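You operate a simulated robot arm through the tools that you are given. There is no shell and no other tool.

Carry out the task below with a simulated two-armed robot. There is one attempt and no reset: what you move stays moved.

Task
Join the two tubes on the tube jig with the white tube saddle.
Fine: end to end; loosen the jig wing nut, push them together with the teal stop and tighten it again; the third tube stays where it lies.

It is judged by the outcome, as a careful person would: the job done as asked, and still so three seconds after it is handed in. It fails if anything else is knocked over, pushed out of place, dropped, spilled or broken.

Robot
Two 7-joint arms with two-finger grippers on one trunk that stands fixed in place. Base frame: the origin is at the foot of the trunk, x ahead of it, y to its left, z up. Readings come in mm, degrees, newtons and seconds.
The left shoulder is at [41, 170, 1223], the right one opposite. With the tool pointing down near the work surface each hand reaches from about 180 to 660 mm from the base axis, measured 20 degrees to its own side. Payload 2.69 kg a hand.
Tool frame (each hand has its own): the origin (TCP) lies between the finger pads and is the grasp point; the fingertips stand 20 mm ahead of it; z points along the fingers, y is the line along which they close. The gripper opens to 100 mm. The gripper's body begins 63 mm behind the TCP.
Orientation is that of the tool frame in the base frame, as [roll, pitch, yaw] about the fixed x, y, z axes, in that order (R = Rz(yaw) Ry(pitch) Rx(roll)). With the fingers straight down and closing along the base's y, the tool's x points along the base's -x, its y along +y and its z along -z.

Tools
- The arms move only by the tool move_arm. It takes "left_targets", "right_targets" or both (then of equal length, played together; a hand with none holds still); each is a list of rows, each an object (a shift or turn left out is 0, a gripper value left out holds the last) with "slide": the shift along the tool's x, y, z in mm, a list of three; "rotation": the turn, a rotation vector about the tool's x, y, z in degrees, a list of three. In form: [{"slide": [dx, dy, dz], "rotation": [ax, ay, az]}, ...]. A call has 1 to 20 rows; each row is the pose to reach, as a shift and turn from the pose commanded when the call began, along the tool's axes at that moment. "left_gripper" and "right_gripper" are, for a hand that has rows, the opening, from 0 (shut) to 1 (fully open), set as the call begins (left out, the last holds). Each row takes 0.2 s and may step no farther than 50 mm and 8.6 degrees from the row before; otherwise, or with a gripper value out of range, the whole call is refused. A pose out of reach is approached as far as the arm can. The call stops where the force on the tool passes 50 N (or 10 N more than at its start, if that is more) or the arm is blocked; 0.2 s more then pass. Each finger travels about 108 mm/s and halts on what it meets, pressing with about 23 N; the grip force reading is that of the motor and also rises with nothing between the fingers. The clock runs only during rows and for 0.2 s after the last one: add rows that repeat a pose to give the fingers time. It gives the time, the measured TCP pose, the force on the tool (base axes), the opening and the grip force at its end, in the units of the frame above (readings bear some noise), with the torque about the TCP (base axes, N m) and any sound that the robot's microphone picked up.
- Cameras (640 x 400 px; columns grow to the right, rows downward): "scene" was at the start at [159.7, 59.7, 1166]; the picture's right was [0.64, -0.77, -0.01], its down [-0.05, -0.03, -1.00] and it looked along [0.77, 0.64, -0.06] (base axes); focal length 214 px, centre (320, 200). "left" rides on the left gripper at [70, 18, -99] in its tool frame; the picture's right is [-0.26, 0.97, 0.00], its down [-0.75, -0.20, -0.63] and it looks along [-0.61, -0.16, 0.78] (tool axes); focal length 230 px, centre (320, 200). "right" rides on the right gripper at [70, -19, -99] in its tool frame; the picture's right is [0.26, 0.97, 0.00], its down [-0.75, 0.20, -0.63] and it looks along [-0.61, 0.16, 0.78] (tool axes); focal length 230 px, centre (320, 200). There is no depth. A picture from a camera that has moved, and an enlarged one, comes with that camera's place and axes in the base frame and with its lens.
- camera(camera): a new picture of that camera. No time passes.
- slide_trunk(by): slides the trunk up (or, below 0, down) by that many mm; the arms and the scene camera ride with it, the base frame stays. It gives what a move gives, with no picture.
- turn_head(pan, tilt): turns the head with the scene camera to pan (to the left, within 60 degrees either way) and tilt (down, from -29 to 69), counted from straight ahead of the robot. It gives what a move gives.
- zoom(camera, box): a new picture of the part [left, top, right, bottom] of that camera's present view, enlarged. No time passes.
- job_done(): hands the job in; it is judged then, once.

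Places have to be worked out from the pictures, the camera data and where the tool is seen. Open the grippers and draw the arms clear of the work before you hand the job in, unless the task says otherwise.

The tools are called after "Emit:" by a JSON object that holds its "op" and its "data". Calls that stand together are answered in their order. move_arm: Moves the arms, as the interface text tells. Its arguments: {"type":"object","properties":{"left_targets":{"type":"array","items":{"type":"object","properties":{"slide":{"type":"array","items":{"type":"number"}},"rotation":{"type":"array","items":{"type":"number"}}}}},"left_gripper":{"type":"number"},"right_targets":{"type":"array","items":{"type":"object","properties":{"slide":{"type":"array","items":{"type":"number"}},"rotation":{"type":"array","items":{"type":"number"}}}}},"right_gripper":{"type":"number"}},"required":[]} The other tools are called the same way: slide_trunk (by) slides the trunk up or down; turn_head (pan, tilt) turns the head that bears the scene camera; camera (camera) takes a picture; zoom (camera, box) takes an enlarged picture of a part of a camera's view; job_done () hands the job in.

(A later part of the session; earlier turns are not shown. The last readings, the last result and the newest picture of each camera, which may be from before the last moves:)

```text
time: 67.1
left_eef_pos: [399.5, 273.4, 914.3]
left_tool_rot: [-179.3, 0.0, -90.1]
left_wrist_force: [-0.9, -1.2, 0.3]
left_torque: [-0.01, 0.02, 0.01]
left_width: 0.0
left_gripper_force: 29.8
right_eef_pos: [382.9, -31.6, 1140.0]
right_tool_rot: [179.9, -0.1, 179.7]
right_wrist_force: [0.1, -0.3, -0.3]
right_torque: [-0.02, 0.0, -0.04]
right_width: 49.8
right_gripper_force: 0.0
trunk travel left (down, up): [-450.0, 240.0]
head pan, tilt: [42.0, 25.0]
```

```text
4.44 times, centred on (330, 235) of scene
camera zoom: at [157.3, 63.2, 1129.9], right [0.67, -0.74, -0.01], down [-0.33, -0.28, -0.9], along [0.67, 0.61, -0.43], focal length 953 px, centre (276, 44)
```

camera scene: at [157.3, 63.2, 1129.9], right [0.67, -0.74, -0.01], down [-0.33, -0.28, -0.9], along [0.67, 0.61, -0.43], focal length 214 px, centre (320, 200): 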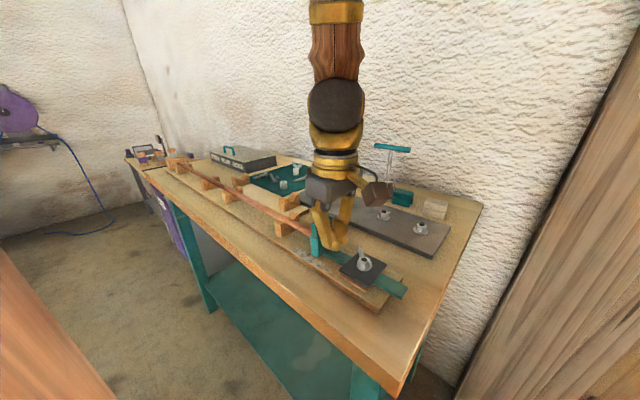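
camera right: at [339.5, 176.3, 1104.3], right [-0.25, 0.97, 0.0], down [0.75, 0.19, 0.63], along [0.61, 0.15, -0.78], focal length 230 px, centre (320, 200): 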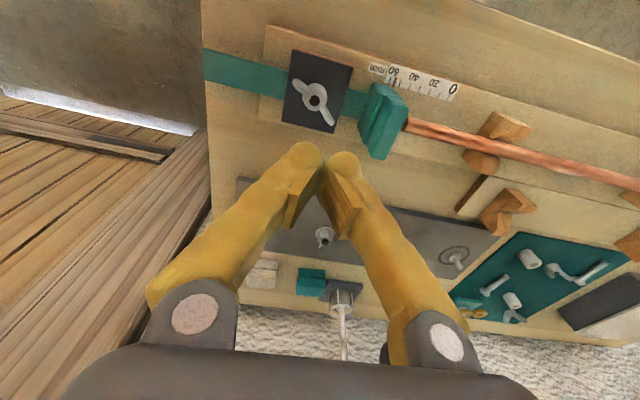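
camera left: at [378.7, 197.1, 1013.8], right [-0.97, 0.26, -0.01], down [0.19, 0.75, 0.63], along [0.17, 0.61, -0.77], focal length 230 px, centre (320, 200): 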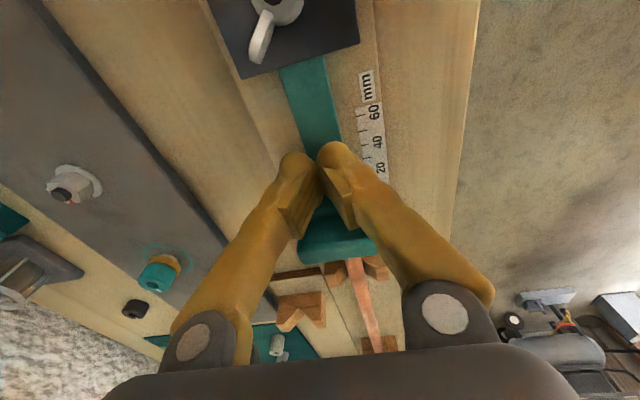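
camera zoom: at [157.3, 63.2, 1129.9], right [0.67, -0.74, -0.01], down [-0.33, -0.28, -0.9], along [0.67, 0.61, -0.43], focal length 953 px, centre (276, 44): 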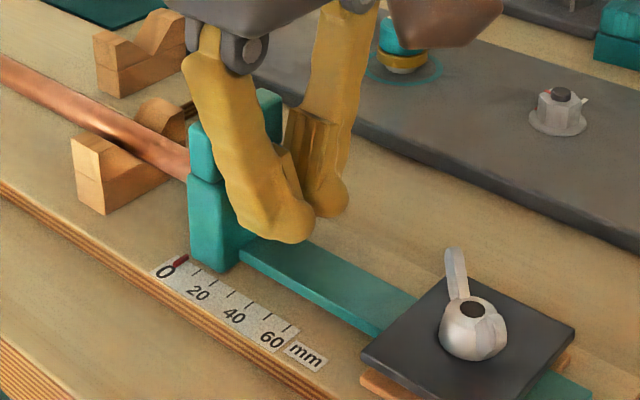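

Still only friction; pointer ≈5. I continue 4 mm more.

Emit:
{"op": "move_arm", "data": {"left_targets": [{"slide": [-1, 0, 0]}, {"slide": [-2, 0, 0]}, {"slide": [-3, 0, 0]}, {"slide": [-4, 0, 0]}, {"slide": [-4, 0, 0]}]}}

Emit:
{"op": "zoom", "data": {"camera": "scene", "box": [155, 145, 225, 195]}}

Emit:
{"op": "zoom", "data": {"camera": "scene", "box": [270, 190, 390, 280]}}

Emit:
{"op": "zoom", "data": {"camera": "scene", "box": [205, 165, 255, 202]}}

```text
time: 68.3
left_eef_pos: [398.8, 274.8, 914.7]
left_tool_rot: [-179.3, 0.0, -90.1]
left_wrist_force: [2.6, -19.7, -8.2]
left_torque: [-0.28, -0.09, -0.03]
left_width: 6.1
left_gripper_force: 30.3
right_eef_pos: [384.7, -33.4, 1140.0]
right_tool_rot: [179.9, -0.2, 179.7]
right_wrist_force: [-0.2, 0.1, -0.6]
right_torque: [0.03, -0.01, -0.03]
right_width: 50.2
right_gripper_force: 0.0
trunk travel left (down, up): [-450.0, 240.0]
head pan, tilt: [42.0, 25.0]
```

```text
8.00 times, centred on (190, 170) of scene
camera zoom: at [158.1, 61.5, 1129.9], right [0.67, -0.74, -0.01], down [-0.33, -0.28, -0.9], along [0.67, 0.61, -0.43], focal length 1716 px, centre (1360, 440)
```

zoom: 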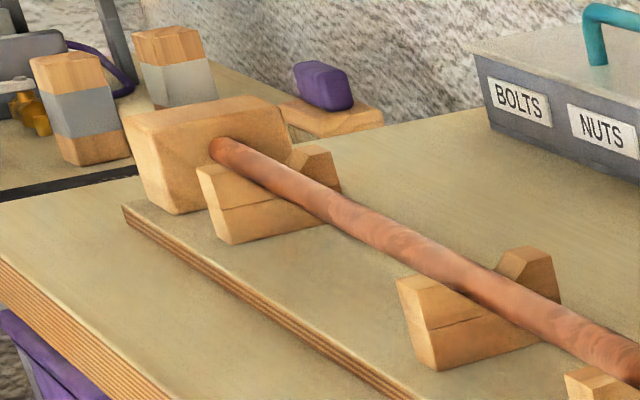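

```text
4.44 times, centred on (330, 235) of scene
camera zoom: at [158.1, 61.5, 1129.9], right [0.67, -0.74, -0.01], down [-0.33, -0.28, -0.9], along [0.67, 0.61, -0.43], focal length 953 px, centre (276, 44)
```

zoom: 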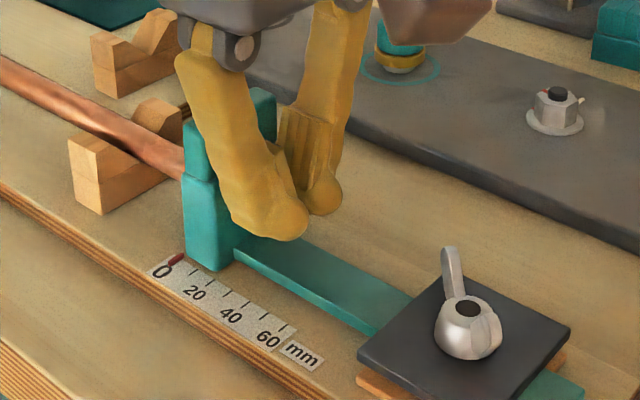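

```text
10.81 times, centred on (230, 184) of scene
camera zoom: at [158.1, 61.5, 1129.9], right [0.67, -0.74, -0.01], down [-0.33, -0.28, -0.9], along [0.67, 0.61, -0.43], focal length 2319 px, centre (1293, 378)
```

zoom: 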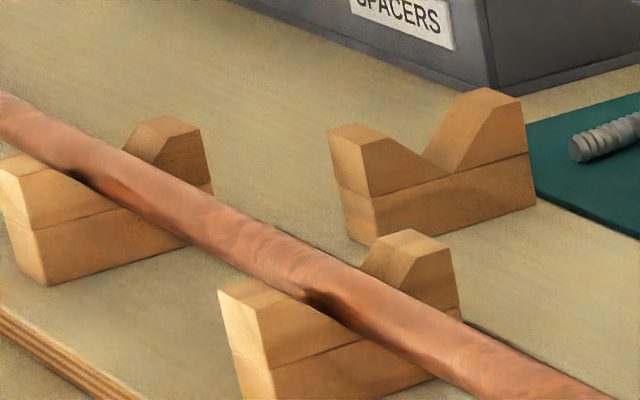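

The force jumped to ~20 N with A against its end block and the joint closed. I back the left hand off 8 mm, lift it out, and park it away so the right hand can tighten the nut.

Emit:
{"op": "move_arm", "data": {"left_targets": [{"slide": [2, 0, 0]}, {"slide": [6, 0, 0]}, {"slide": [10, 0, 0]}, {"slide": [10, 0, -20]}, {"slide": [10, 0, -50]}, {"slide": [10, 0, -90]}, {"slide": [-30, 0, -120]}, {"slide": [-75, 0, -140]}, {"slide": [-120, 0, -150]}, {"slide": [-165, 0, -160]}, {"slide": [-165, 0, -160]}]}}

Emit:
{"op": "camera", "data": {"camera": "left"}}

Emit:
{"op": "zoom", "data": {"camera": "scene", "box": [200, 150, 420, 310]}}

Emit:
{"op": "zoom", "data": {"camera": "right", "box": [380, 80, 560, 200]}}

```text
time: 70.7
left_eef_pos: [396.7, 443.9, 1075.1]
left_tool_rot: [-179.3, 0.0, -90.0]
left_wrist_force: [0.0, -0.7, 0.2]
left_torque: [0.01, 0.04, 0.02]
left_width: 0.1
left_gripper_force: 29.1
right_eef_pos: [382.9, -32.8, 1140.3]
right_tool_rot: [179.9, -0.1, 179.8]
right_wrist_force: [-0.2, -0.1, 0.0]
right_torque: [0.0, 0.0, -0.02]
right_width: 49.9
right_gripper_force: 0.1
trunk travel left (down, up): [-450.0, 240.0]
head pan, tilt: [42.0, 25.0]
```

```text
taken
camera left: at [377.4, 374.6, 1174.3], right [-0.97, 0.26, -0.01], down [0.19, 0.75, 0.63], along [0.17, 0.61, -0.77], focal length 230 px, centre (320, 200)
```

left: 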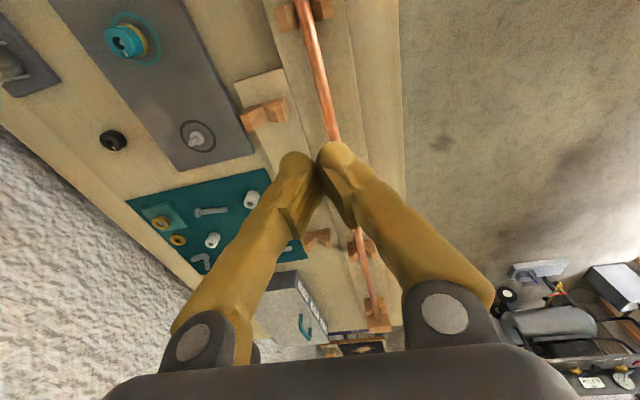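

```text
2.50 times, centred on (310, 230) of scene
camera zoom: at [157.3, 62.7, 1130.0], right [0.67, -0.74, -0.01], down [-0.33, -0.28, -0.9], along [0.67, 0.61, -0.43], focal length 536 px, centre (345, 125)
```

zoom: 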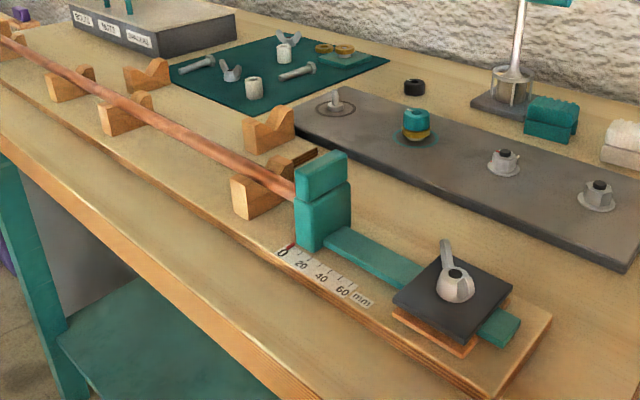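

```text
3.33 times, centred on (470, 140) of right
camera zoom: at [314.1, -50.7, 1239.0], right [-0.25, 0.97, 0.0], down [0.75, 0.2, 0.63], along [0.61, 0.16, -0.78], focal length 767 px, centre (-180, 400)
```

zoom: 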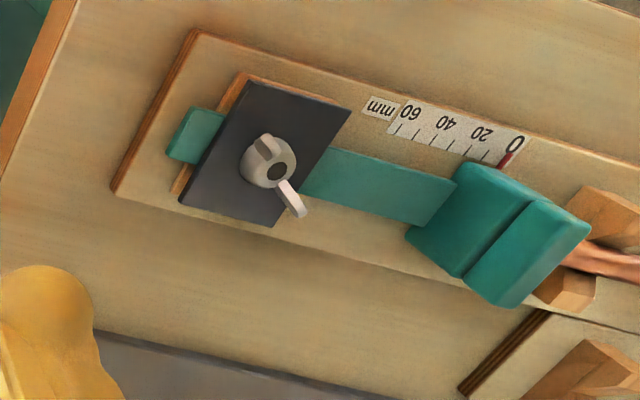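

Pointer settled at ≈3 with everything butted. I bring the right hand over the nut at yaw ≈226 (fingers across the wings) ready for a clockwise turn.

Emit:
{"op": "move_arm", "data": {"right_targets": [{"slide": [-1, 20, 5]}, {"slide": [-2, 45, 15], "rotation": [0, 0, -6]}, {"slide": [-4, 75, 30], "rotation": [0, 0, -12]}, {"slide": [-6, 105, 50], "rotation": [0, 0, -18]}, {"slide": [-8, 135, 70], "rotation": [0, 0, -25]}, {"slide": [-10, 165, 90], "rotation": [0, 0, -32]}, {"slide": [-12, 195, 112], "rotation": [0, 0, -39]}, {"slide": [-12, 219.5, 135], "rotation": [0, 0, -46]}, {"slide": [-12, 219.5, 140], "rotation": [0, 0, -46]}]}}

Emit:
{"op": "camera", "data": {"camera": "right"}}

Emit:
{"op": "zoom", "data": {"camera": "right", "box": [220, 40, 420, 180]}}

```text
time: 72.7
left_eef_pos: [397.4, 444.0, 1076.1]
left_tool_rot: [-179.3, 0.0, -90.1]
left_wrist_force: [0.1, -0.7, 0.8]
left_torque: [0.0, -0.02, 0.01]
left_width: 0.0
left_gripper_force: 29.2
right_eef_pos: [396.0, 189.0, 999.5]
right_tool_rot: [-179.9, 0.0, -134.2]
right_wrist_force: [0.2, -0.3, 0.2]
right_torque: [0.0, 0.02, -0.01]
right_width: 49.9
right_gripper_force: 0.1
trunk travel left (down, up): [-450.0, 240.0]
head pan, tilt: [42.0, 25.0]
```

```text
taken
camera right: at [361.3, 126.0, 1098.7], right [-0.87, 0.49, 0.0], down [0.38, 0.68, 0.63], along [0.31, 0.55, -0.78], focal length 230 px, centre (320, 200)
```

right: 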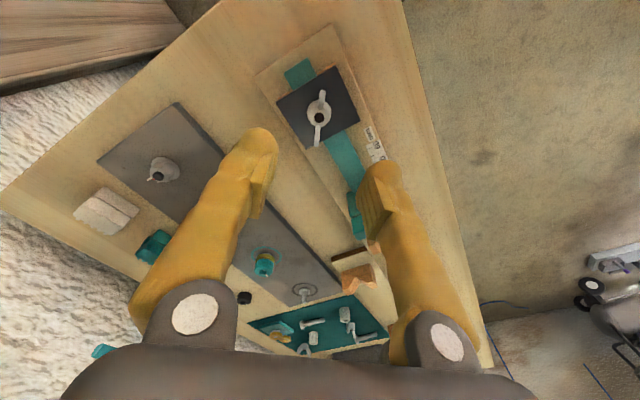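

```text
2.86 times, centred on (320, 110) of right
camera zoom: at [361.3, 126.0, 1098.7], right [-0.87, 0.49, 0.0], down [0.38, 0.68, 0.63], along [0.31, 0.55, -0.78], focal length 657 px, centre (320, 457)
```

zoom: 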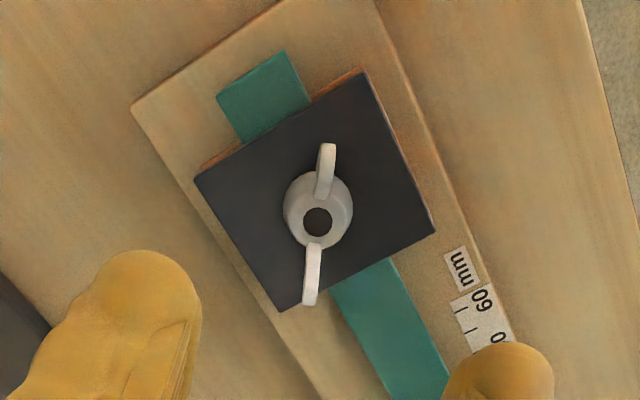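

The wings lie perpendicular to the finger line. I descend around the nut, then close to 26 mm.

Emit:
{"op": "move_arm", "data": {"right_targets": [{"slide": [1, -0.5, 20]}, {"slide": [2.8, -1.4, 40]}, {"slide": [2.8, -1.4, 60]}, {"slide": [2.8, -1.4, 78]}, {"slide": [2.8, -1.4, 88]}, {"slide": [2.8, -1.4, 88]}, {"slide": [2.8, -1.4, 88]}]}}

Emit:
{"op": "zoom", "data": {"camera": "right", "box": [220, 80, 420, 220]}}

```text
time: 74.3
left_eef_pos: [397.3, 444.5, 1074.7]
left_tool_rot: [-179.2, 0.0, -90.0]
left_wrist_force: [-0.6, 0.3, -0.7]
left_torque: [0.0, 0.02, 0.02]
left_width: 0.0
left_gripper_force: 29.7
right_eef_pos: [395.3, 186.5, 912.4]
right_tool_rot: [179.9, -0.1, -134.2]
right_wrist_force: [-0.1, 0.8, 0.0]
right_torque: [0.0, 0.01, 0.0]
right_width: 49.9
right_gripper_force: 0.0
trunk travel left (down, up): [-450.0, 240.0]
head pan, tilt: [42.0, 25.0]
```

```text
2.86 times, centred on (320, 150) of right
camera zoom: at [360.9, 122.6, 1010.8], right [-0.87, 0.49, 0.0], down [0.38, 0.68, 0.63], along [0.31, 0.55, -0.78], focal length 657 px, centre (320, 343)
```

zoom: 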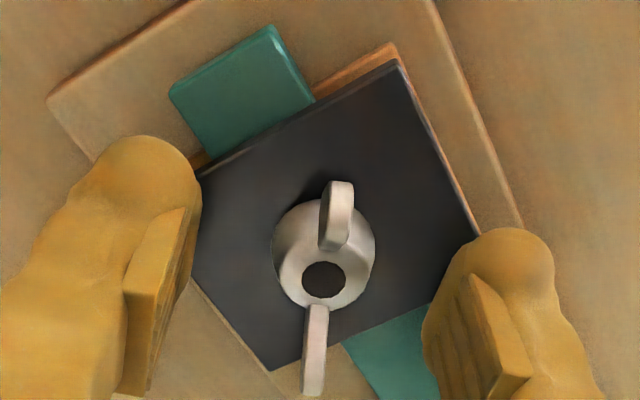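

Centered. I close to 26 mm and turn clockwise (tighten) 56° first.

Emit:
{"op": "move_arm", "data": {"right_targets": [{"slide": [0, 0, 1]}, {"slide": [0, 0, 1]}, {"slide": [0, 0, 1], "rotation": [0, 0, 8]}, {"slide": [0, 0, 1], "rotation": [0, 0, 16]}, {"slide": [0, 0, 1], "rotation": [0, 0, 24]}, {"slide": [0, 0, 1], "rotation": [0, 0, 32]}, {"slide": [0, 0, 1], "rotation": [0, 0, 40]}, {"slide": [0, 0, 1], "rotation": [0, 0, 48]}, {"slide": [0, 0, 1], "rotation": [0, 0, 56]}], "right_gripper": 0.26}}

Emit:
{"op": "zoom", "data": {"camera": "right", "box": [220, 80, 420, 220]}}

```text
time: 76.3
left_eef_pos: [397.6, 444.6, 1076.8]
left_tool_rot: [-179.2, 0.0, -90.1]
left_wrist_force: [0.4, -0.4, -0.4]
left_torque: [0.0, -0.01, 0.0]
left_width: 0.0
left_gripper_force: 29.7
right_eef_pos: [396.7, 185.8, 911.4]
right_tool_rot: [-179.9, -0.1, 169.6]
right_wrist_force: [-0.4, 1.0, -0.4]
right_torque: [0.0, -0.03, 0.04]
right_width: 26.4
right_gripper_force: 0.1
trunk travel left (down, up): [-450.0, 240.0]
head pan, tilt: [42.0, 25.0]
```

```text
2.86 times, centred on (320, 150) of right
camera zoom: at [325.5, 179.8, 1010.6], right [-0.08, 1.0, 0.0], down [0.78, 0.06, 0.63], along [0.63, 0.05, -0.78], focal length 657 px, centre (320, 343)
```

zoom: 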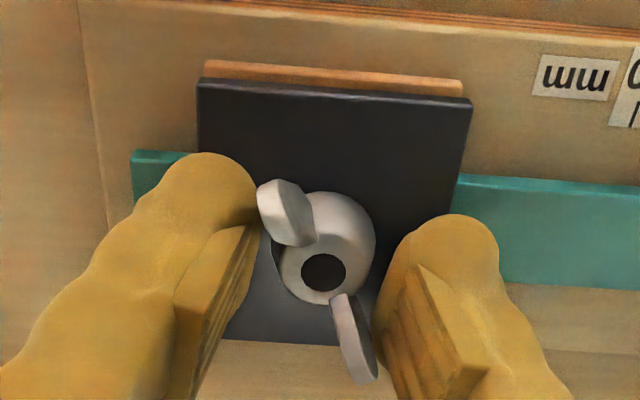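

The fingers are on the wings; I continue tightening by 64°.

Emit:
{"op": "move_arm", "data": {"right_targets": [{"rotation": [0, 0, 8]}, {"rotation": [0, 0, 16]}, {"rotation": [0, 0, 24]}, {"rotation": [0, 0, 32]}, {"rotation": [0, 0, 40]}, {"rotation": [0, 0, 48]}, {"rotation": [0, 0, 56]}, {"rotation": [0, 0, 64]}]}}

Emit:
{"op": "zoom", "data": {"camera": "right", "box": [220, 80, 420, 220]}}

```text
time: 78.1
left_eef_pos: [396.3, 443.9, 1074.3]
left_tool_rot: [-179.1, 0.0, -90.0]
left_wrist_force: [-0.7, 0.7, 0.4]
left_torque: [0.01, -0.01, -0.03]
left_width: 0.0
left_gripper_force: 29.3
right_eef_pos: [395.3, 186.5, 911.1]
right_tool_rot: [-179.9, 0.0, 105.5]
right_wrist_force: [-0.5, 0.0, -0.2]
right_torque: [-0.01, -0.01, 0.02]
right_width: 26.4
right_gripper_force: 0.4
trunk travel left (down, up): [-450.0, 240.0]
head pan, tilt: [42.0, 25.0]
```

```text
2.86 times, centred on (320, 150) of right
camera zoom: at [360.5, 248.1, 1010.0], right [0.86, 0.51, 0.0], down [0.4, -0.67, 0.63], along [0.32, -0.54, -0.78], focal length 657 px, centre (320, 343)
```

zoom: 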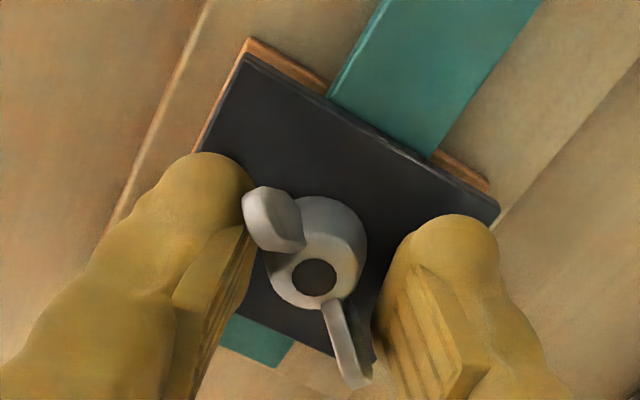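

It turns with the hand. I continue another 40°, watching for resistance and range.

Emit:
{"op": "move_arm", "data": {"right_targets": [{"rotation": [0, 0, 8]}, {"rotation": [0, 0, 16]}, {"rotation": [0, 0, 24]}, {"rotation": [0, 0, 32]}, {"rotation": [0, 0, 40]}]}}

Emit:
{"op": "zoom", "data": {"camera": "right", "box": [220, 80, 420, 220]}}

```text
time: 79.3
left_eef_pos: [396.5, 445.1, 1074.1]
left_tool_rot: [-179.3, 0.0, -90.0]
left_wrist_force: [-0.8, 0.4, -0.4]
left_torque: [-0.02, 0.0, 0.03]
left_width: 0.0
left_gripper_force: 29.4
right_eef_pos: [396.5, 184.4, 911.5]
right_tool_rot: [-179.9, 0.0, 65.6]
right_wrist_force: [-0.4, -0.1, -0.1]
right_torque: [0.03, 0.0, 0.0]
right_width: 26.6
right_gripper_force: 0.2
trunk travel left (down, up): [-450.0, 240.0]
head pan, tilt: [42.0, 25.0]
```

```text
2.86 times, centred on (320, 150) of right
camera zoom: at [409.1, 256.0, 1010.5], right [0.99, -0.16, 0.0], down [-0.13, -0.77, 0.63], along [-0.1, -0.62, -0.78], focal length 657 px, centre (320, 343)
```

zoom: 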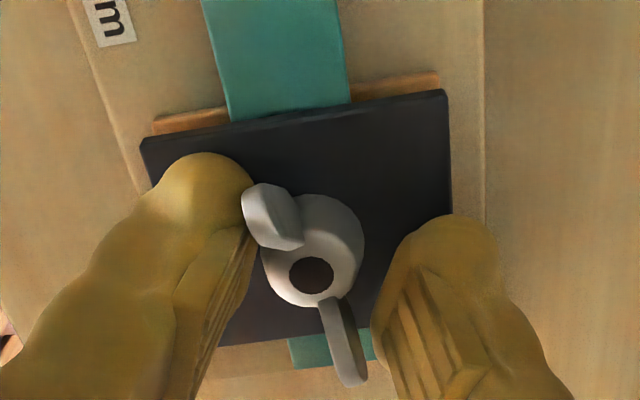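

The wings are now ≈12–15° short of their original tight position. I continue in smaller steps watching torque.

Emit:
{"op": "move_arm", "data": {"right_targets": [{"rotation": [0, 0, 4]}, {"rotation": [0, 0, 8]}, {"rotation": [0, 0, 12]}, {"rotation": [0, 0, 16]}]}}

Emit:
{"op": "zoom", "data": {"camera": "right", "box": [220, 80, 420, 220]}}

```text
time: 80.3
left_eef_pos: [397.4, 444.0, 1074.9]
left_tool_rot: [-179.2, 0.0, -90.1]
left_wrist_force: [-0.1, 0.3, 0.4]
left_torque: [0.03, 0.02, 0.01]
left_width: 0.0
left_gripper_force: 29.8
right_eef_pos: [395.8, 185.2, 912.2]
right_tool_rot: [-179.9, 0.1, 49.7]
right_wrist_force: [-2.5, -0.1, 0.1]
right_torque: [-0.02, 0.03, 0.03]
right_width: 26.7
right_gripper_force: 0.5
trunk travel left (down, up): [-450.0, 240.0]
head pan, tilt: [42.0, 25.0]
```

```text
2.86 times, centred on (320, 150) of right
camera zoom: at [427.8, 250.4, 1010.4], right [0.9, -0.43, 0.0], down [-0.33, -0.7, 0.63], along [-0.27, -0.57, -0.78], focal length 657 px, centre (320, 343)
```

zoom: 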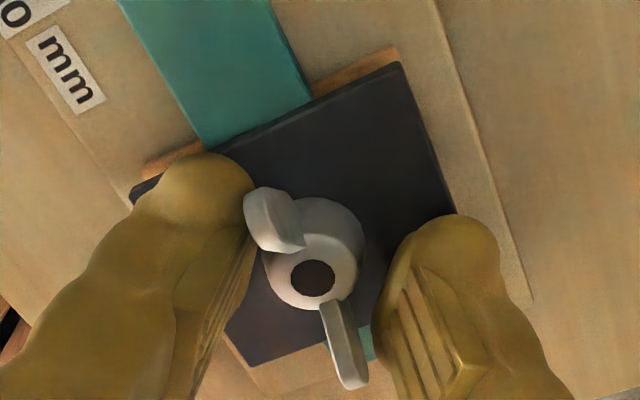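

Nearly at the original angle. I turn a further 12° in small steps to make sure it is tight.

Emit:
{"op": "move_arm", "data": {"right_targets": [{"rotation": [0, 0, 4]}, {"rotation": [0, 0, 8]}, {"rotation": [0, 0, 12]}, {"rotation": [0, 0, 12]}]}}

Emit:
{"op": "zoom", "data": {"camera": "right", "box": [220, 80, 420, 220]}}

```text
time: 81.3
left_eef_pos: [397.5, 443.3, 1076.0]
left_tool_rot: [-179.2, 0.1, -90.0]
left_wrist_force: [0.1, 0.0, 0.1]
left_torque: [0.0, -0.01, -0.03]
left_width: 0.1
left_gripper_force: 29.4
right_eef_pos: [395.1, 185.2, 911.4]
right_tool_rot: [-180.0, 0.3, 38.0]
right_wrist_force: [-11.8, -10.1, -2.6]
right_torque: [-0.38, 0.4, 2.82]
right_width: 29.1
right_gripper_force: 44.7
trunk travel left (down, up): [-450.0, 240.0]
head pan, tilt: [42.0, 25.0]
```

```text
2.86 times, centred on (320, 150) of right
camera zoom: at [438.8, 242.5, 1010.3], right [0.8, -0.6, 0.0], down [-0.47, -0.62, 0.63], along [-0.38, -0.5, -0.78], focal length 657 px, centre (320, 343)
```

zoom: 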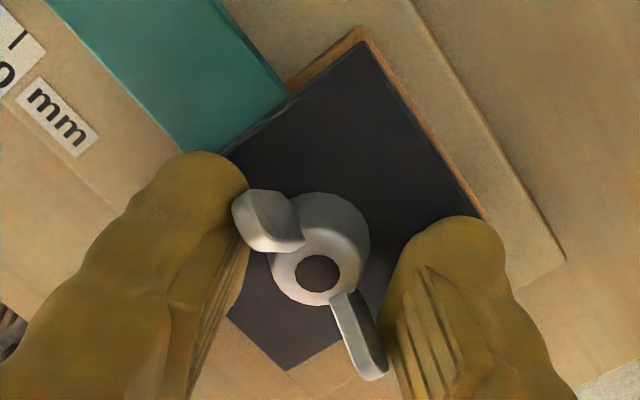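

Torque rose to 2.8 N·m: the nut is tight. I back the hand off 24°, open the fingers and lift away.

Emit:
{"op": "move_arm", "data": {"right_targets": [{"rotation": [0, 0, -4]}, {"rotation": [0, 0, -12]}, {"rotation": [0, 0, -20]}, {"rotation": [0, 0, -28]}, {"rotation": [0, 0, -34]}]}}

Emit:
{"op": "move_arm", "data": {"right_targets": [{"slide": [0, 0, 0]}, {"slide": [0, 0, 0]}, {"slide": [0, 0, -15]}, {"slide": [0, 0, -40]}, {"slide": [0, 0, -75]}, {"slide": [0, 0, -100]}], "right_gripper": 0.5}}

Emit:
{"op": "camera", "data": {"camera": "right"}}

Emit:
{"op": "zoom", "data": {"camera": "scene", "box": [200, 150, 420, 310]}}

```text
time: 82.5
left_eef_pos: [397.3, 443.5, 1074.9]
left_tool_rot: [-179.2, 0.0, -89.9]
left_wrist_force: [0.7, 0.1, -0.3]
left_torque: [-0.02, 0.02, 0.0]
left_width: 0.0
left_gripper_force: 29.3
right_eef_pos: [397.6, 185.1, 912.3]
right_tool_rot: [-179.9, 0.0, 71.8]
right_wrist_force: [1.7, 0.4, -0.5]
right_torque: [0.0, 0.02, 0.02]
right_width: 25.9
right_gripper_force: 0.0
trunk travel left (down, up): [-450.0, 240.0]
head pan, tilt: [42.0, 25.0]
```

```text
time: 83.9
left_eef_pos: [397.0, 444.6, 1075.3]
left_tool_rot: [-179.2, 0.0, -90.0]
left_wrist_force: [-0.9, 0.4, 0.2]
left_torque: [0.03, -0.01, 0.0]
left_width: 0.2
left_gripper_force: 29.9
right_eef_pos: [394.4, 185.7, 1011.3]
right_tool_rot: [-179.9, -0.1, 71.9]
right_wrist_force: [0.5, 0.1, 0.3]
right_torque: [-0.02, -0.01, -0.01]
right_width: 49.9
right_gripper_force: 0.0
trunk travel left (down, up): [-450.0, 240.0]
head pan, tilt: [42.0, 25.0]
```

```text
taken
camera right: at [400.1, 257.3, 1109.8], right [1.0, -0.06, 0.0], down [-0.04, -0.78, 0.63], along [-0.04, -0.63, -0.78], focal length 230 px, centre (320, 200)
```

right: 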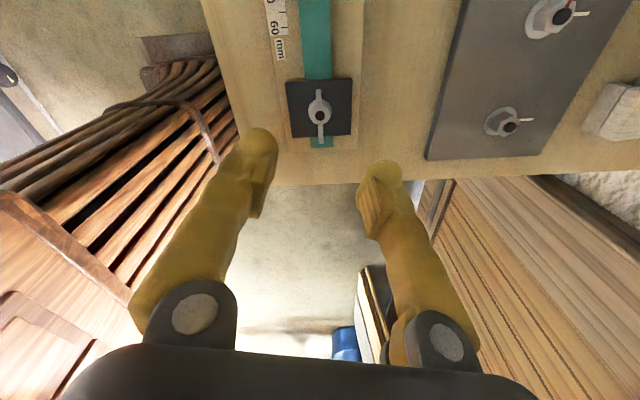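

```text
2.50 times, centred on (310, 230) of scene
camera zoom: at [157.2, 63.4, 1129.9], right [0.67, -0.74, -0.01], down [-0.33, -0.28, -0.9], along [0.67, 0.61, -0.43], focal length 536 px, centre (345, 125)
```

zoom: 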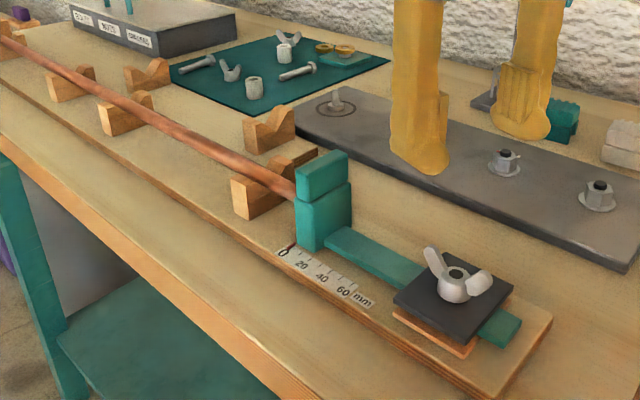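

The nut is tight with wings as originally, pointer ≈3. I retract the right hand and bring the left hand back toward the middle at height, for the saddle.

Emit:
{"op": "move_arm", "data": {"right_targets": [{"slide": [-15, 4, -20], "rotation": [0, 0, -7.7]}, {"slide": [-31, 8, -40], "rotation": [0, 0, -15.4]}, {"slide": [-47, 12, -60], "rotation": [0, 0, -23.1]}, {"slide": [-62, 16, -75], "rotation": [0, 0, -30.8]}, {"slide": [-78, 20, -90], "rotation": [0, 0, -38.5]}, {"slide": [-94, 24, -100], "rotation": [0, 0, -46.2]}, {"slide": [-109, 28, -110], "rotation": [0, 0, -53.9]}, {"slide": [-125, 32, -115], "rotation": [0, 0, -61.6]}, {"slide": [-140, 36, -120], "rotation": [0, 0, -69.3]}, {"slide": [-156, 40, -125], "rotation": [0, 0, -77]}, {"slide": [-172, 44, -130], "rotation": [0, 0, -84.7]}, {"slide": [-187, 48, -130], "rotation": [0, 0, -92.4]}, {"slide": [-203, 52, -130], "rotation": [0, 0, -100]}, {"slide": [-218, 55.7, -130], "rotation": [0, 0, -108]}]}}

Emit:
{"op": "move_arm", "data": {"left_targets": [{"slide": [10, -4, -5], "rotation": [0, 0, 8]}, {"slide": [25, -10, -10], "rotation": [0, 0, 16]}, {"slide": [45, -20, -15], "rotation": [0, 0, 24]}, {"slide": [65, -35, -20], "rotation": [0, 0, 32]}, {"slide": [90, -50, -25], "rotation": [0, 0, 40]}, {"slide": [115, -65, -25], "rotation": [0, 0, 48]}, {"slide": [140, -80, -25], "rotation": [0, 0, 56]}, {"slide": [165, -95, -25], "rotation": [0, 0, 64]}, {"slide": [190, -105, -25], "rotation": [0, 0, 72]}, {"slide": [215, -110, -25], "rotation": [0, 0, 80]}, {"slide": [235, -115, -25], "rotation": [0, 0, 88]}, {"slide": [250, -120, -25], "rotation": [0, 0, 90]}], "left_gripper": 0.8}}

Emit:
{"op": "camera", "data": {"camera": "left"}}

```text
time: 86.9
left_eef_pos: [397.1, 443.9, 1074.5]
left_tool_rot: [-179.1, -0.1, -90.0]
left_wrist_force: [0.0, -0.2, -0.4]
left_torque: [-0.02, -0.01, -0.01]
left_width: 0.0
left_gripper_force: 29.9
right_eef_pos: [378.9, -38.3, 1140.5]
right_tool_rot: [-180.0, 0.0, 179.9]
right_wrist_force: [1.1, 0.3, 0.4]
right_torque: [-0.03, -0.02, 0.0]
right_width: 49.8
right_gripper_force: 0.1
trunk travel left (down, up): [-450.0, 240.0]
head pan, tilt: [42.0, 25.0]
```

```text
time: 89.5
left_eef_pos: [516.9, 193.4, 1099.2]
left_tool_rot: [-180.0, 0.7, 179.9]
left_wrist_force: [0.6, -0.6, 0.3]
left_torque: [0.01, -0.03, -0.01]
left_width: 80.1
left_gripper_force: 0.1
right_eef_pos: [380.2, -39.4, 1140.2]
right_tool_rot: [-180.0, -0.1, 179.7]
right_wrist_force: [-0.6, 0.0, 0.1]
right_torque: [0.03, 0.01, -0.03]
right_width: 50.3
right_gripper_force: 0.1
trunk travel left (down, up): [-450.0, 240.0]
head pan, tilt: [42.0, 25.0]
```

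```text
taken
camera left: at [446.0, 211.4, 1198.3], right [0.26, 0.97, 0.0], down [0.74, -0.2, 0.64], along [0.62, -0.16, -0.77], focal length 230 px, centre (320, 200)
```

left: 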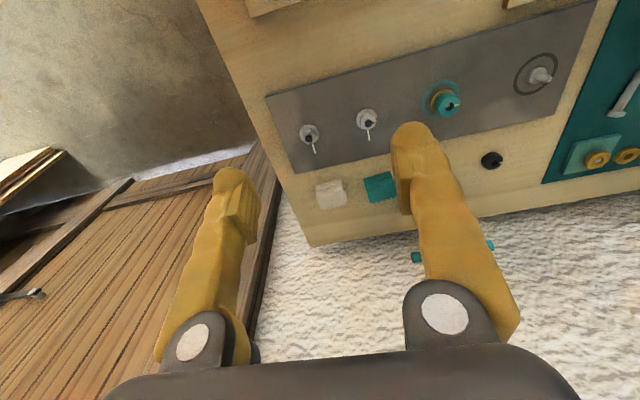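

I lean the hand 30° forward and yaw 8.5° to match the saddle, moving to a viewing position in front of it.

Emit:
{"op": "move_arm", "data": {"left_targets": [{"slide": [-12, -4, 12], "rotation": [-0.3, -4, -1.1]}, {"slide": [-24, -7, 25], "rotation": [-0.6, -8, -2.2]}, {"slide": [-36, -11, 38], "rotation": [-0.9, -12, -3.3]}, {"slide": [-48, -14, 50], "rotation": [-1.2, -16, -4.4]}, {"slide": [-60, -18, 63], "rotation": [-1.5, -20, -5.5]}, {"slide": [-72, -21, 76], "rotation": [-1.8, -24, -6.6]}, {"slide": [-84, -24, 88], "rotation": [-2, -27, -7.5]}, {"slide": [-93, -26, 99], "rotation": [-2.2, -29.9, -8.3]}, {"slide": [-93, -26, 99], "rotation": [-2.2, -29.9, -8.3]}]}}

Emit:
{"op": "camera", "data": {"camera": "left"}}

Emit:
{"op": "turn_head", "data": {"pan": 10, "tilt": 30}}

Emit:
{"op": "zoom", "data": {"camera": "scene", "box": [220, 100, 380, 200]}}

```text
time: 91.5
left_eef_pos: [611.1, 167.3, 1001.3]
left_tool_rot: [-180.0, 30.8, -171.4]
left_wrist_force: [0.2, 0.2, -0.6]
left_torque: [0.02, 0.0, 0.01]
left_width: 80.1
left_gripper_force: 0.1
right_eef_pos: [379.4, -39.1, 1141.2]
right_tool_rot: [-179.9, 0.0, 179.7]
right_wrist_force: [-0.1, 0.1, 0.2]
right_torque: [0.02, 0.0, 0.01]
right_width: 50.2
right_gripper_force: 0.0
trunk travel left (down, up): [-450.0, 240.0]
head pan, tilt: [42.0, 25.0]
```

```text
taken
camera left: at [498.8, 170.2, 1051.9], right [0.08, 0.99, 0.13], down [0.35, -0.15, 0.93], along [0.93, -0.02, -0.36], focal length 230 px, centre (320, 200)
```

left: 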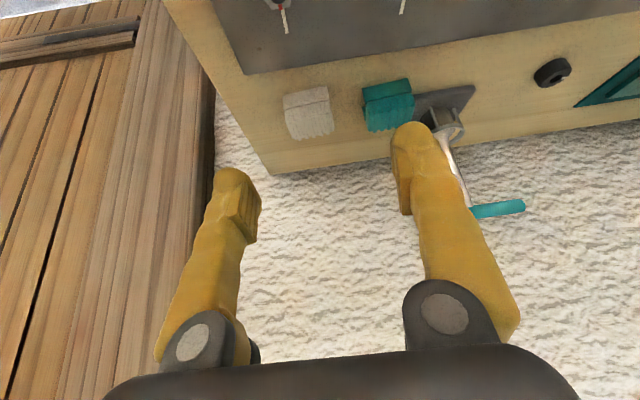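

```text
time: 92.4
left_eef_pos: [610.7, 168.5, 1002.5]
left_tool_rot: [-179.9, 30.7, -171.5]
left_wrist_force: [-0.4, 0.1, -0.7]
left_torque: [0.01, -0.01, 0.01]
left_width: 79.8
left_gripper_force: 0.0
right_eef_pos: [379.8, -39.1, 1142.2]
right_tool_rot: [179.9, -0.1, 179.7]
right_wrist_force: [0.2, -0.4, 0.1]
right_torque: [-0.01, -0.01, 0.01]
right_width: 49.9
right_gripper_force: 0.0
trunk travel left (down, up): [-450.0, 240.0]
head pan, tilt: [10.0, 30.0]
```

```text
4.00 times, centred on (300, 150) of scene
camera zoom: at [177.9, 17.4, 1121.6], right [0.17, -0.98, 0.0], down [-0.51, -0.09, -0.86], along [0.84, 0.15, -0.51], focal length 858 px, centre (400, 400)
```

zoom: 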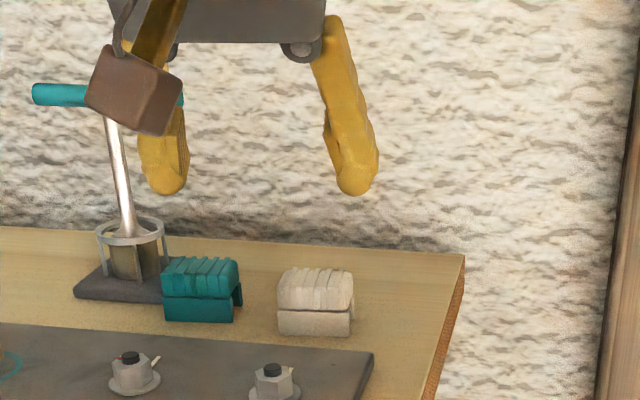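

Emit:
{"op": "zoom", "data": {"camera": "left", "box": [260, 60, 440, 160]}}

Emit:
{"op": "zoom", "data": {"camera": "scene", "box": [250, 155, 320, 190]}}

```text
3.56 times, centred on (350, 110) of left
camera zoom: at [498.9, 170.3, 1052.0], right [0.08, 0.99, 0.13], down [0.35, -0.15, 0.93], along [0.93, -0.02, -0.36], focal length 818 px, centre (213, 520)
```

zoom: 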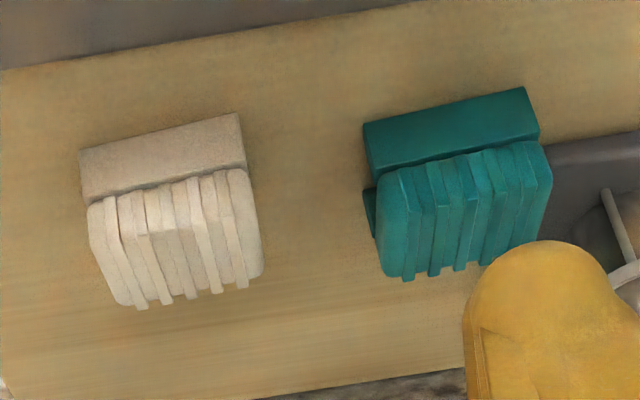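

```text
9.14 times, centred on (285, 172) of scene
camera zoom: at [177.9, 17.4, 1121.6], right [0.17, -0.98, 0.0], down [-0.51, -0.09, -0.86], along [0.84, 0.15, -0.51], focal length 1961 px, centre (640, 451)
```

zoom: 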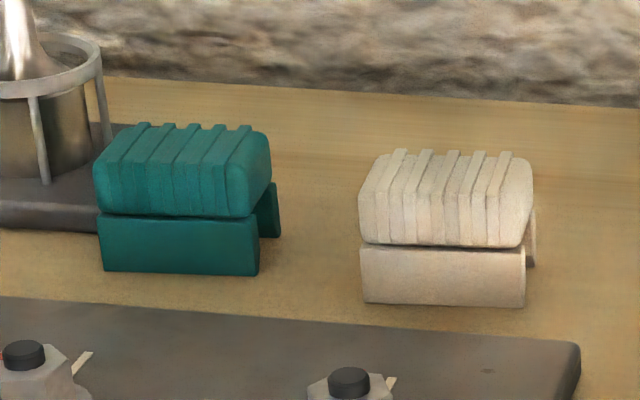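

The saddle is an inverted U: ribbed block (z≈874–895) on two legs, ~49 mm long (y 142–191), ~26 mm wide, centre ≈(699, 167), skewed ~6°. I move to a pre-grasp 70 mm back along the tilted tool axis.

Emit:
{"op": "move_arm", "data": {"left_targets": [{"slide": [-3, -4, 18], "rotation": [0.3, 0, 0.5]}, {"slide": [-7, -7, 37], "rotation": [0.6, 0, 1.1]}, {"slide": [-11, -11, 56], "rotation": [0.9, 0, 1.6]}, {"slide": [-14.3, -14.7, 74.3], "rotation": [1.28, 0, 2.15]}, {"slide": [-14.3, -14.7, 74.3], "rotation": [1.28, 0, 2.15]}], "left_gripper": 0.75}}

Emit:
{"op": "camera", "data": {"camera": "left"}}

Emit:
{"op": "zoom", "data": {"camera": "scene", "box": [230, 130, 340, 200]}}

```text
time: 93.6
left_eef_pos: [664.3, 159.2, 946.7]
left_tool_rot: [180.0, 30.7, -174.0]
left_wrist_force: [-0.1, -0.3, 0.3]
left_torque: [0.01, -0.02, -0.01]
left_width: 74.8
left_gripper_force: 0.1
right_eef_pos: [378.9, -38.6, 1141.8]
right_tool_rot: [-180.0, -0.1, 179.7]
right_wrist_force: [0.2, 0.3, -0.1]
right_torque: [-0.04, -0.01, -0.02]
right_width: 49.9
right_gripper_force: 0.0
trunk travel left (down, up): [-450.0, 240.0]
head pan, tilt: [10.0, 30.0]
```

```text
taken
camera left: at [551.6, 167.8, 995.9], right [0.12, 0.98, 0.13], down [0.34, -0.17, 0.92], along [0.93, -0.07, -0.36], focal length 230 px, centre (320, 200)
```

left: 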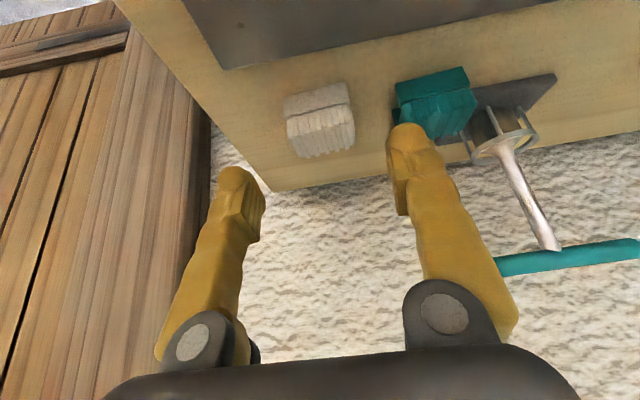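

```text
5.71 times, centred on (285, 165) of scene
camera zoom: at [177.6, 17.3, 1121.7], right [0.17, -0.98, 0.0], down [-0.51, -0.09, -0.86], along [0.84, 0.15, -0.51], focal length 1226 px, centre (520, 400)
```

zoom: 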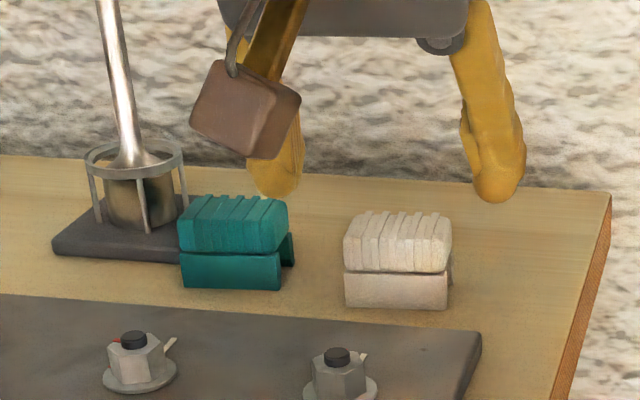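

Emit:
{"op": "zoom", "data": {"camera": "left", "box": [260, 60, 400, 180]}}

```text
3.33 times, centred on (330, 120) of left
camera zoom: at [551.6, 167.8, 995.9], right [0.12, 0.98, 0.13], down [0.34, -0.17, 0.92], along [0.93, -0.07, -0.36], focal length 767 px, centre (287, 467)
```

zoom: 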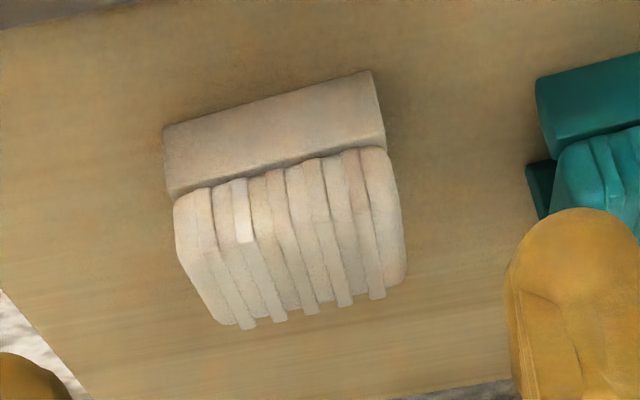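

Saddle centre refined to (700, 165), skew ~5°. I advance along the tool axis to straddle its ends.

Emit:
{"op": "move_arm", "data": {"left_targets": [{"slide": [0, 0.5, 18]}, {"slide": [0.5, 1, 36]}, {"slide": [0.5, 1.5, 52]}, {"slide": [1, 2, 64]}, {"slide": [1, 2, 71]}, {"slide": [1, 2, 71]}]}}

Emit:
{"op": "camera", "data": {"camera": "left"}}

Emit:
{"op": "zoom", "data": {"camera": "scene", "box": [230, 130, 340, 200]}}

```text
time: 94.4
left_eef_pos: [672.7, 163.2, 918.1]
left_tool_rot: [-180.0, 31.9, -174.0]
left_wrist_force: [-0.9, 0.2, -0.1]
left_torque: [0.0, -0.08, 0.0]
left_width: 75.2
left_gripper_force: 0.0
right_eef_pos: [358.8, -39.8, 1148.4]
right_tool_rot: [-180.0, 1.2, 179.7]
right_wrist_force: [-0.4, 0.0, 0.0]
right_torque: [-0.01, -0.05, 0.0]
right_width: 50.0
right_gripper_force: 0.0
trunk travel left (down, up): [-450.0, 240.0]
head pan, tilt: [10.0, 30.0]
stopped in row 4 (left hand): the arm was blocked; the commanded pose is now the measured one
```

```text
taken
camera left: at [560.4, 170.1, 965.1], right [0.12, 0.98, 0.14], down [0.32, -0.17, 0.93], along [0.94, -0.07, -0.34], focal length 230 px, centre (320, 200)
```

left: 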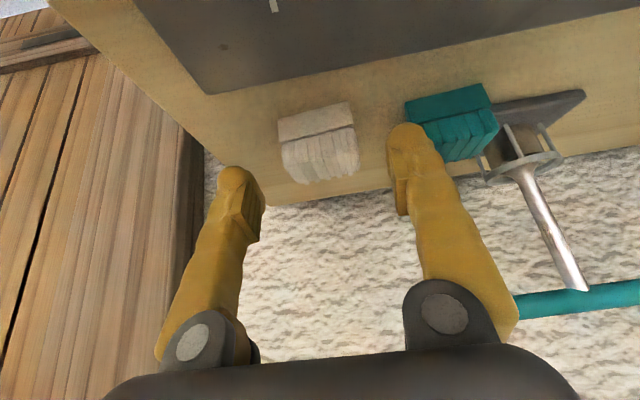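

```text
5.71 times, centred on (285, 165) of scene
camera zoom: at [175.0, 16.8, 1122.2], right [0.17, -0.98, 0.0], down [-0.5, -0.09, -0.86], along [0.85, 0.15, -0.51], focal length 1226 px, centre (520, 400)
```

zoom: 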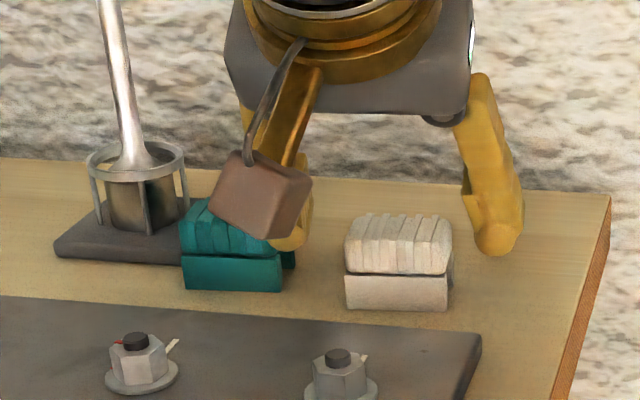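

The arm got blocked at (673, 163, 918) with the body leaning back ~1°. I make a null move to see whether it relaxes.

Emit:
{"op": "move_arm", "data": {"left_targets": [{"slide": [0, 0, -3]}, {"slide": [0, 0, -3]}]}}

Emit:
{"op": "camera", "data": {"camera": "right"}}

Emit:
{"op": "turn_head", "data": {"pan": 20, "tilt": 10}}

Emit:
{"op": "camera", "data": {"camera": "scene"}}

```text
time: 95.0
left_eef_pos: [675.0, 164.2, 916.9]
left_tool_rot: [-179.9, 31.7, -174.0]
left_wrist_force: [-0.2, -0.5, -0.1]
left_torque: [-0.02, 0.01, 0.01]
left_width: 74.7
left_gripper_force: 0.0
right_eef_pos: [362.5, -40.4, 1145.9]
right_tool_rot: [-180.0, 0.8, 179.8]
right_wrist_force: [-0.7, 0.4, 0.0]
right_torque: [0.0, -0.01, 0.0]
right_width: 50.1
right_gripper_force: 0.0
trunk travel left (down, up): [-450.0, 240.0]
head pan, tilt: [10.0, 30.0]
```

```text
taken
camera right: at [291.3, -57.3, 1244.7], right [-0.25, 0.97, -0.01], down [0.74, 0.2, 0.64], along [0.62, 0.16, -0.77], focal length 230 px, centre (320, 200)
```

right: 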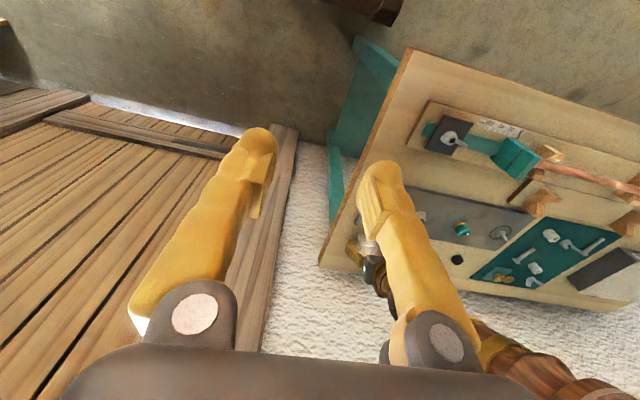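

```text
time: 95.9
left_eef_pos: [673.2, 163.3, 916.0]
left_tool_rot: [180.0, 31.6, -174.0]
left_wrist_force: [0.2, 0.7, 0.6]
left_torque: [0.0, 0.02, -0.02]
left_width: 75.0
left_gripper_force: 0.1
right_eef_pos: [362.3, -37.7, 1146.5]
right_tool_rot: [-180.0, 0.9, 179.8]
right_wrist_force: [0.2, -0.6, 0.5]
right_torque: [0.01, 0.0, 0.06]
right_width: 49.9
right_gripper_force: 0.1
trunk travel left (down, up): [-450.0, 240.0]
head pan, tilt: [20.0, 10.0]
```

```text
taken
camera scene: at [176.8, 33.4, 1153.9], right [0.34, -0.94, -0.01], down [-0.18, -0.06, -0.98], along [0.92, 0.34, -0.19], focal length 214 px, centre (320, 200)
```

scene: 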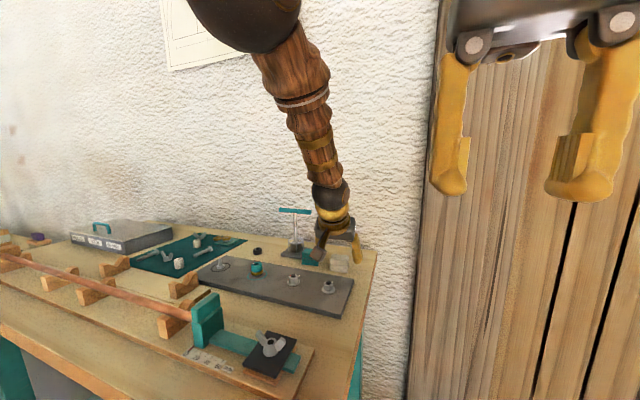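

Nothing touches; the arm is simply near its extension limit. I back the hand off and up, then lower the trunk 140 mm to bring the shoulder to a better height for reaching far.

Emit:
{"op": "move_arm", "data": {"left_targets": [{"slide": [0, 0, -20]}, {"slide": [0, 0, -45]}, {"slide": [0, 0, -75]}, {"slide": [0, 0, -110]}, {"slide": [0, 0, -145]}, {"slide": [-20, 0, -180]}, {"slide": [-40, 0, -215]}, {"slide": [-40, 0, -215]}]}}

Emit:
{"op": "slide_trunk", "data": {"by": -140}}

Emit:
{"op": "turn_head", "data": {"pan": 10, "tilt": 25}}

Emit:
{"op": "camera", "data": {"camera": "scene"}}

Emit:
{"op": "camera", "data": {"camera": "left"}}

```text
time: 97.7
left_eef_pos: [594.7, 155.7, 1121.2]
left_tool_rot: [-179.8, 31.5, -174.1]
left_wrist_force: [0.6, 0.5, 0.0]
left_torque: [0.0, 0.01, -0.05]
left_width: 75.1
left_gripper_force: 0.0
right_eef_pos: [363.1, -38.9, 1145.6]
right_tool_rot: [-180.0, 0.9, 179.6]
right_wrist_force: [-0.5, 0.6, 0.1]
right_torque: [-0.01, -0.05, 0.01]
right_width: 50.0
right_gripper_force: 0.1
trunk travel left (down, up): [-450.0, 240.0]
head pan, tilt: [20.0, 10.0]
```

```text
time: 99.3
left_eef_pos: [594.8, 155.9, 982.5]
left_tool_rot: [-180.0, 31.7, -173.9]
left_wrist_force: [0.3, -0.4, 1.1]
left_torque: [0.02, 0.01, 0.03]
left_width: 75.0
left_gripper_force: 0.0
right_eef_pos: [361.9, -38.1, 1007.3]
right_tool_rot: [180.0, 0.9, 179.7]
right_wrist_force: [0.0, -1.0, -0.3]
right_torque: [-0.01, 0.01, -0.04]
right_width: 50.0
right_gripper_force: 0.1
trunk travel left (down, up): [-310.0, 380.0]
head pan, tilt: [20.0, 10.0]
```

```text
time: 100.1
left_eef_pos: [594.5, 157.8, 982.0]
left_tool_rot: [-179.8, 31.5, -173.9]
left_wrist_force: [-0.8, -0.7, 0.7]
left_torque: [0.02, -0.02, 0.01]
left_width: 75.0
left_gripper_force: 0.1
right_eef_pos: [361.1, -39.1, 1007.0]
right_tool_rot: [179.9, 1.0, 179.8]
right_wrist_force: [0.8, 0.5, -0.1]
right_torque: [0.02, 0.0, -0.01]
right_width: 50.2
right_gripper_force: 0.0
trunk travel left (down, up): [-310.0, 380.0]
head pan, tilt: [10.0, 25.0]
```

```text
taken
camera scene: at [177.2, 17.7, 989.6], right [0.17, -0.98, 0.0], down [-0.43, -0.07, -0.9], along [0.89, 0.16, -0.44], focal length 214 px, centre (320, 200)
```

scene: 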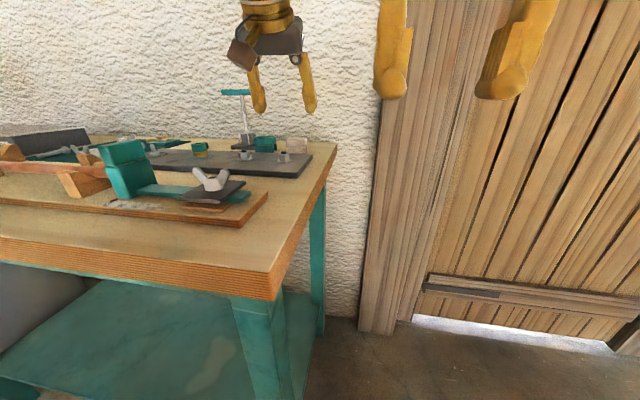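

```text
taken
camera left: at [481.7, 163.2, 1029.8], right [0.12, 0.98, 0.13], down [0.33, -0.17, 0.93], along [0.94, -0.06, -0.34], focal length 230 px, centre (320, 200)
```

left: 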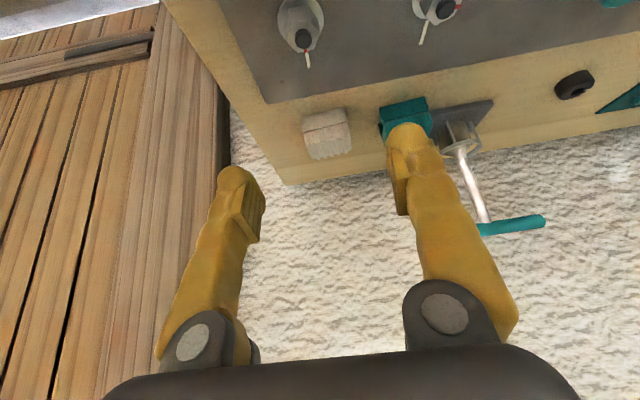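

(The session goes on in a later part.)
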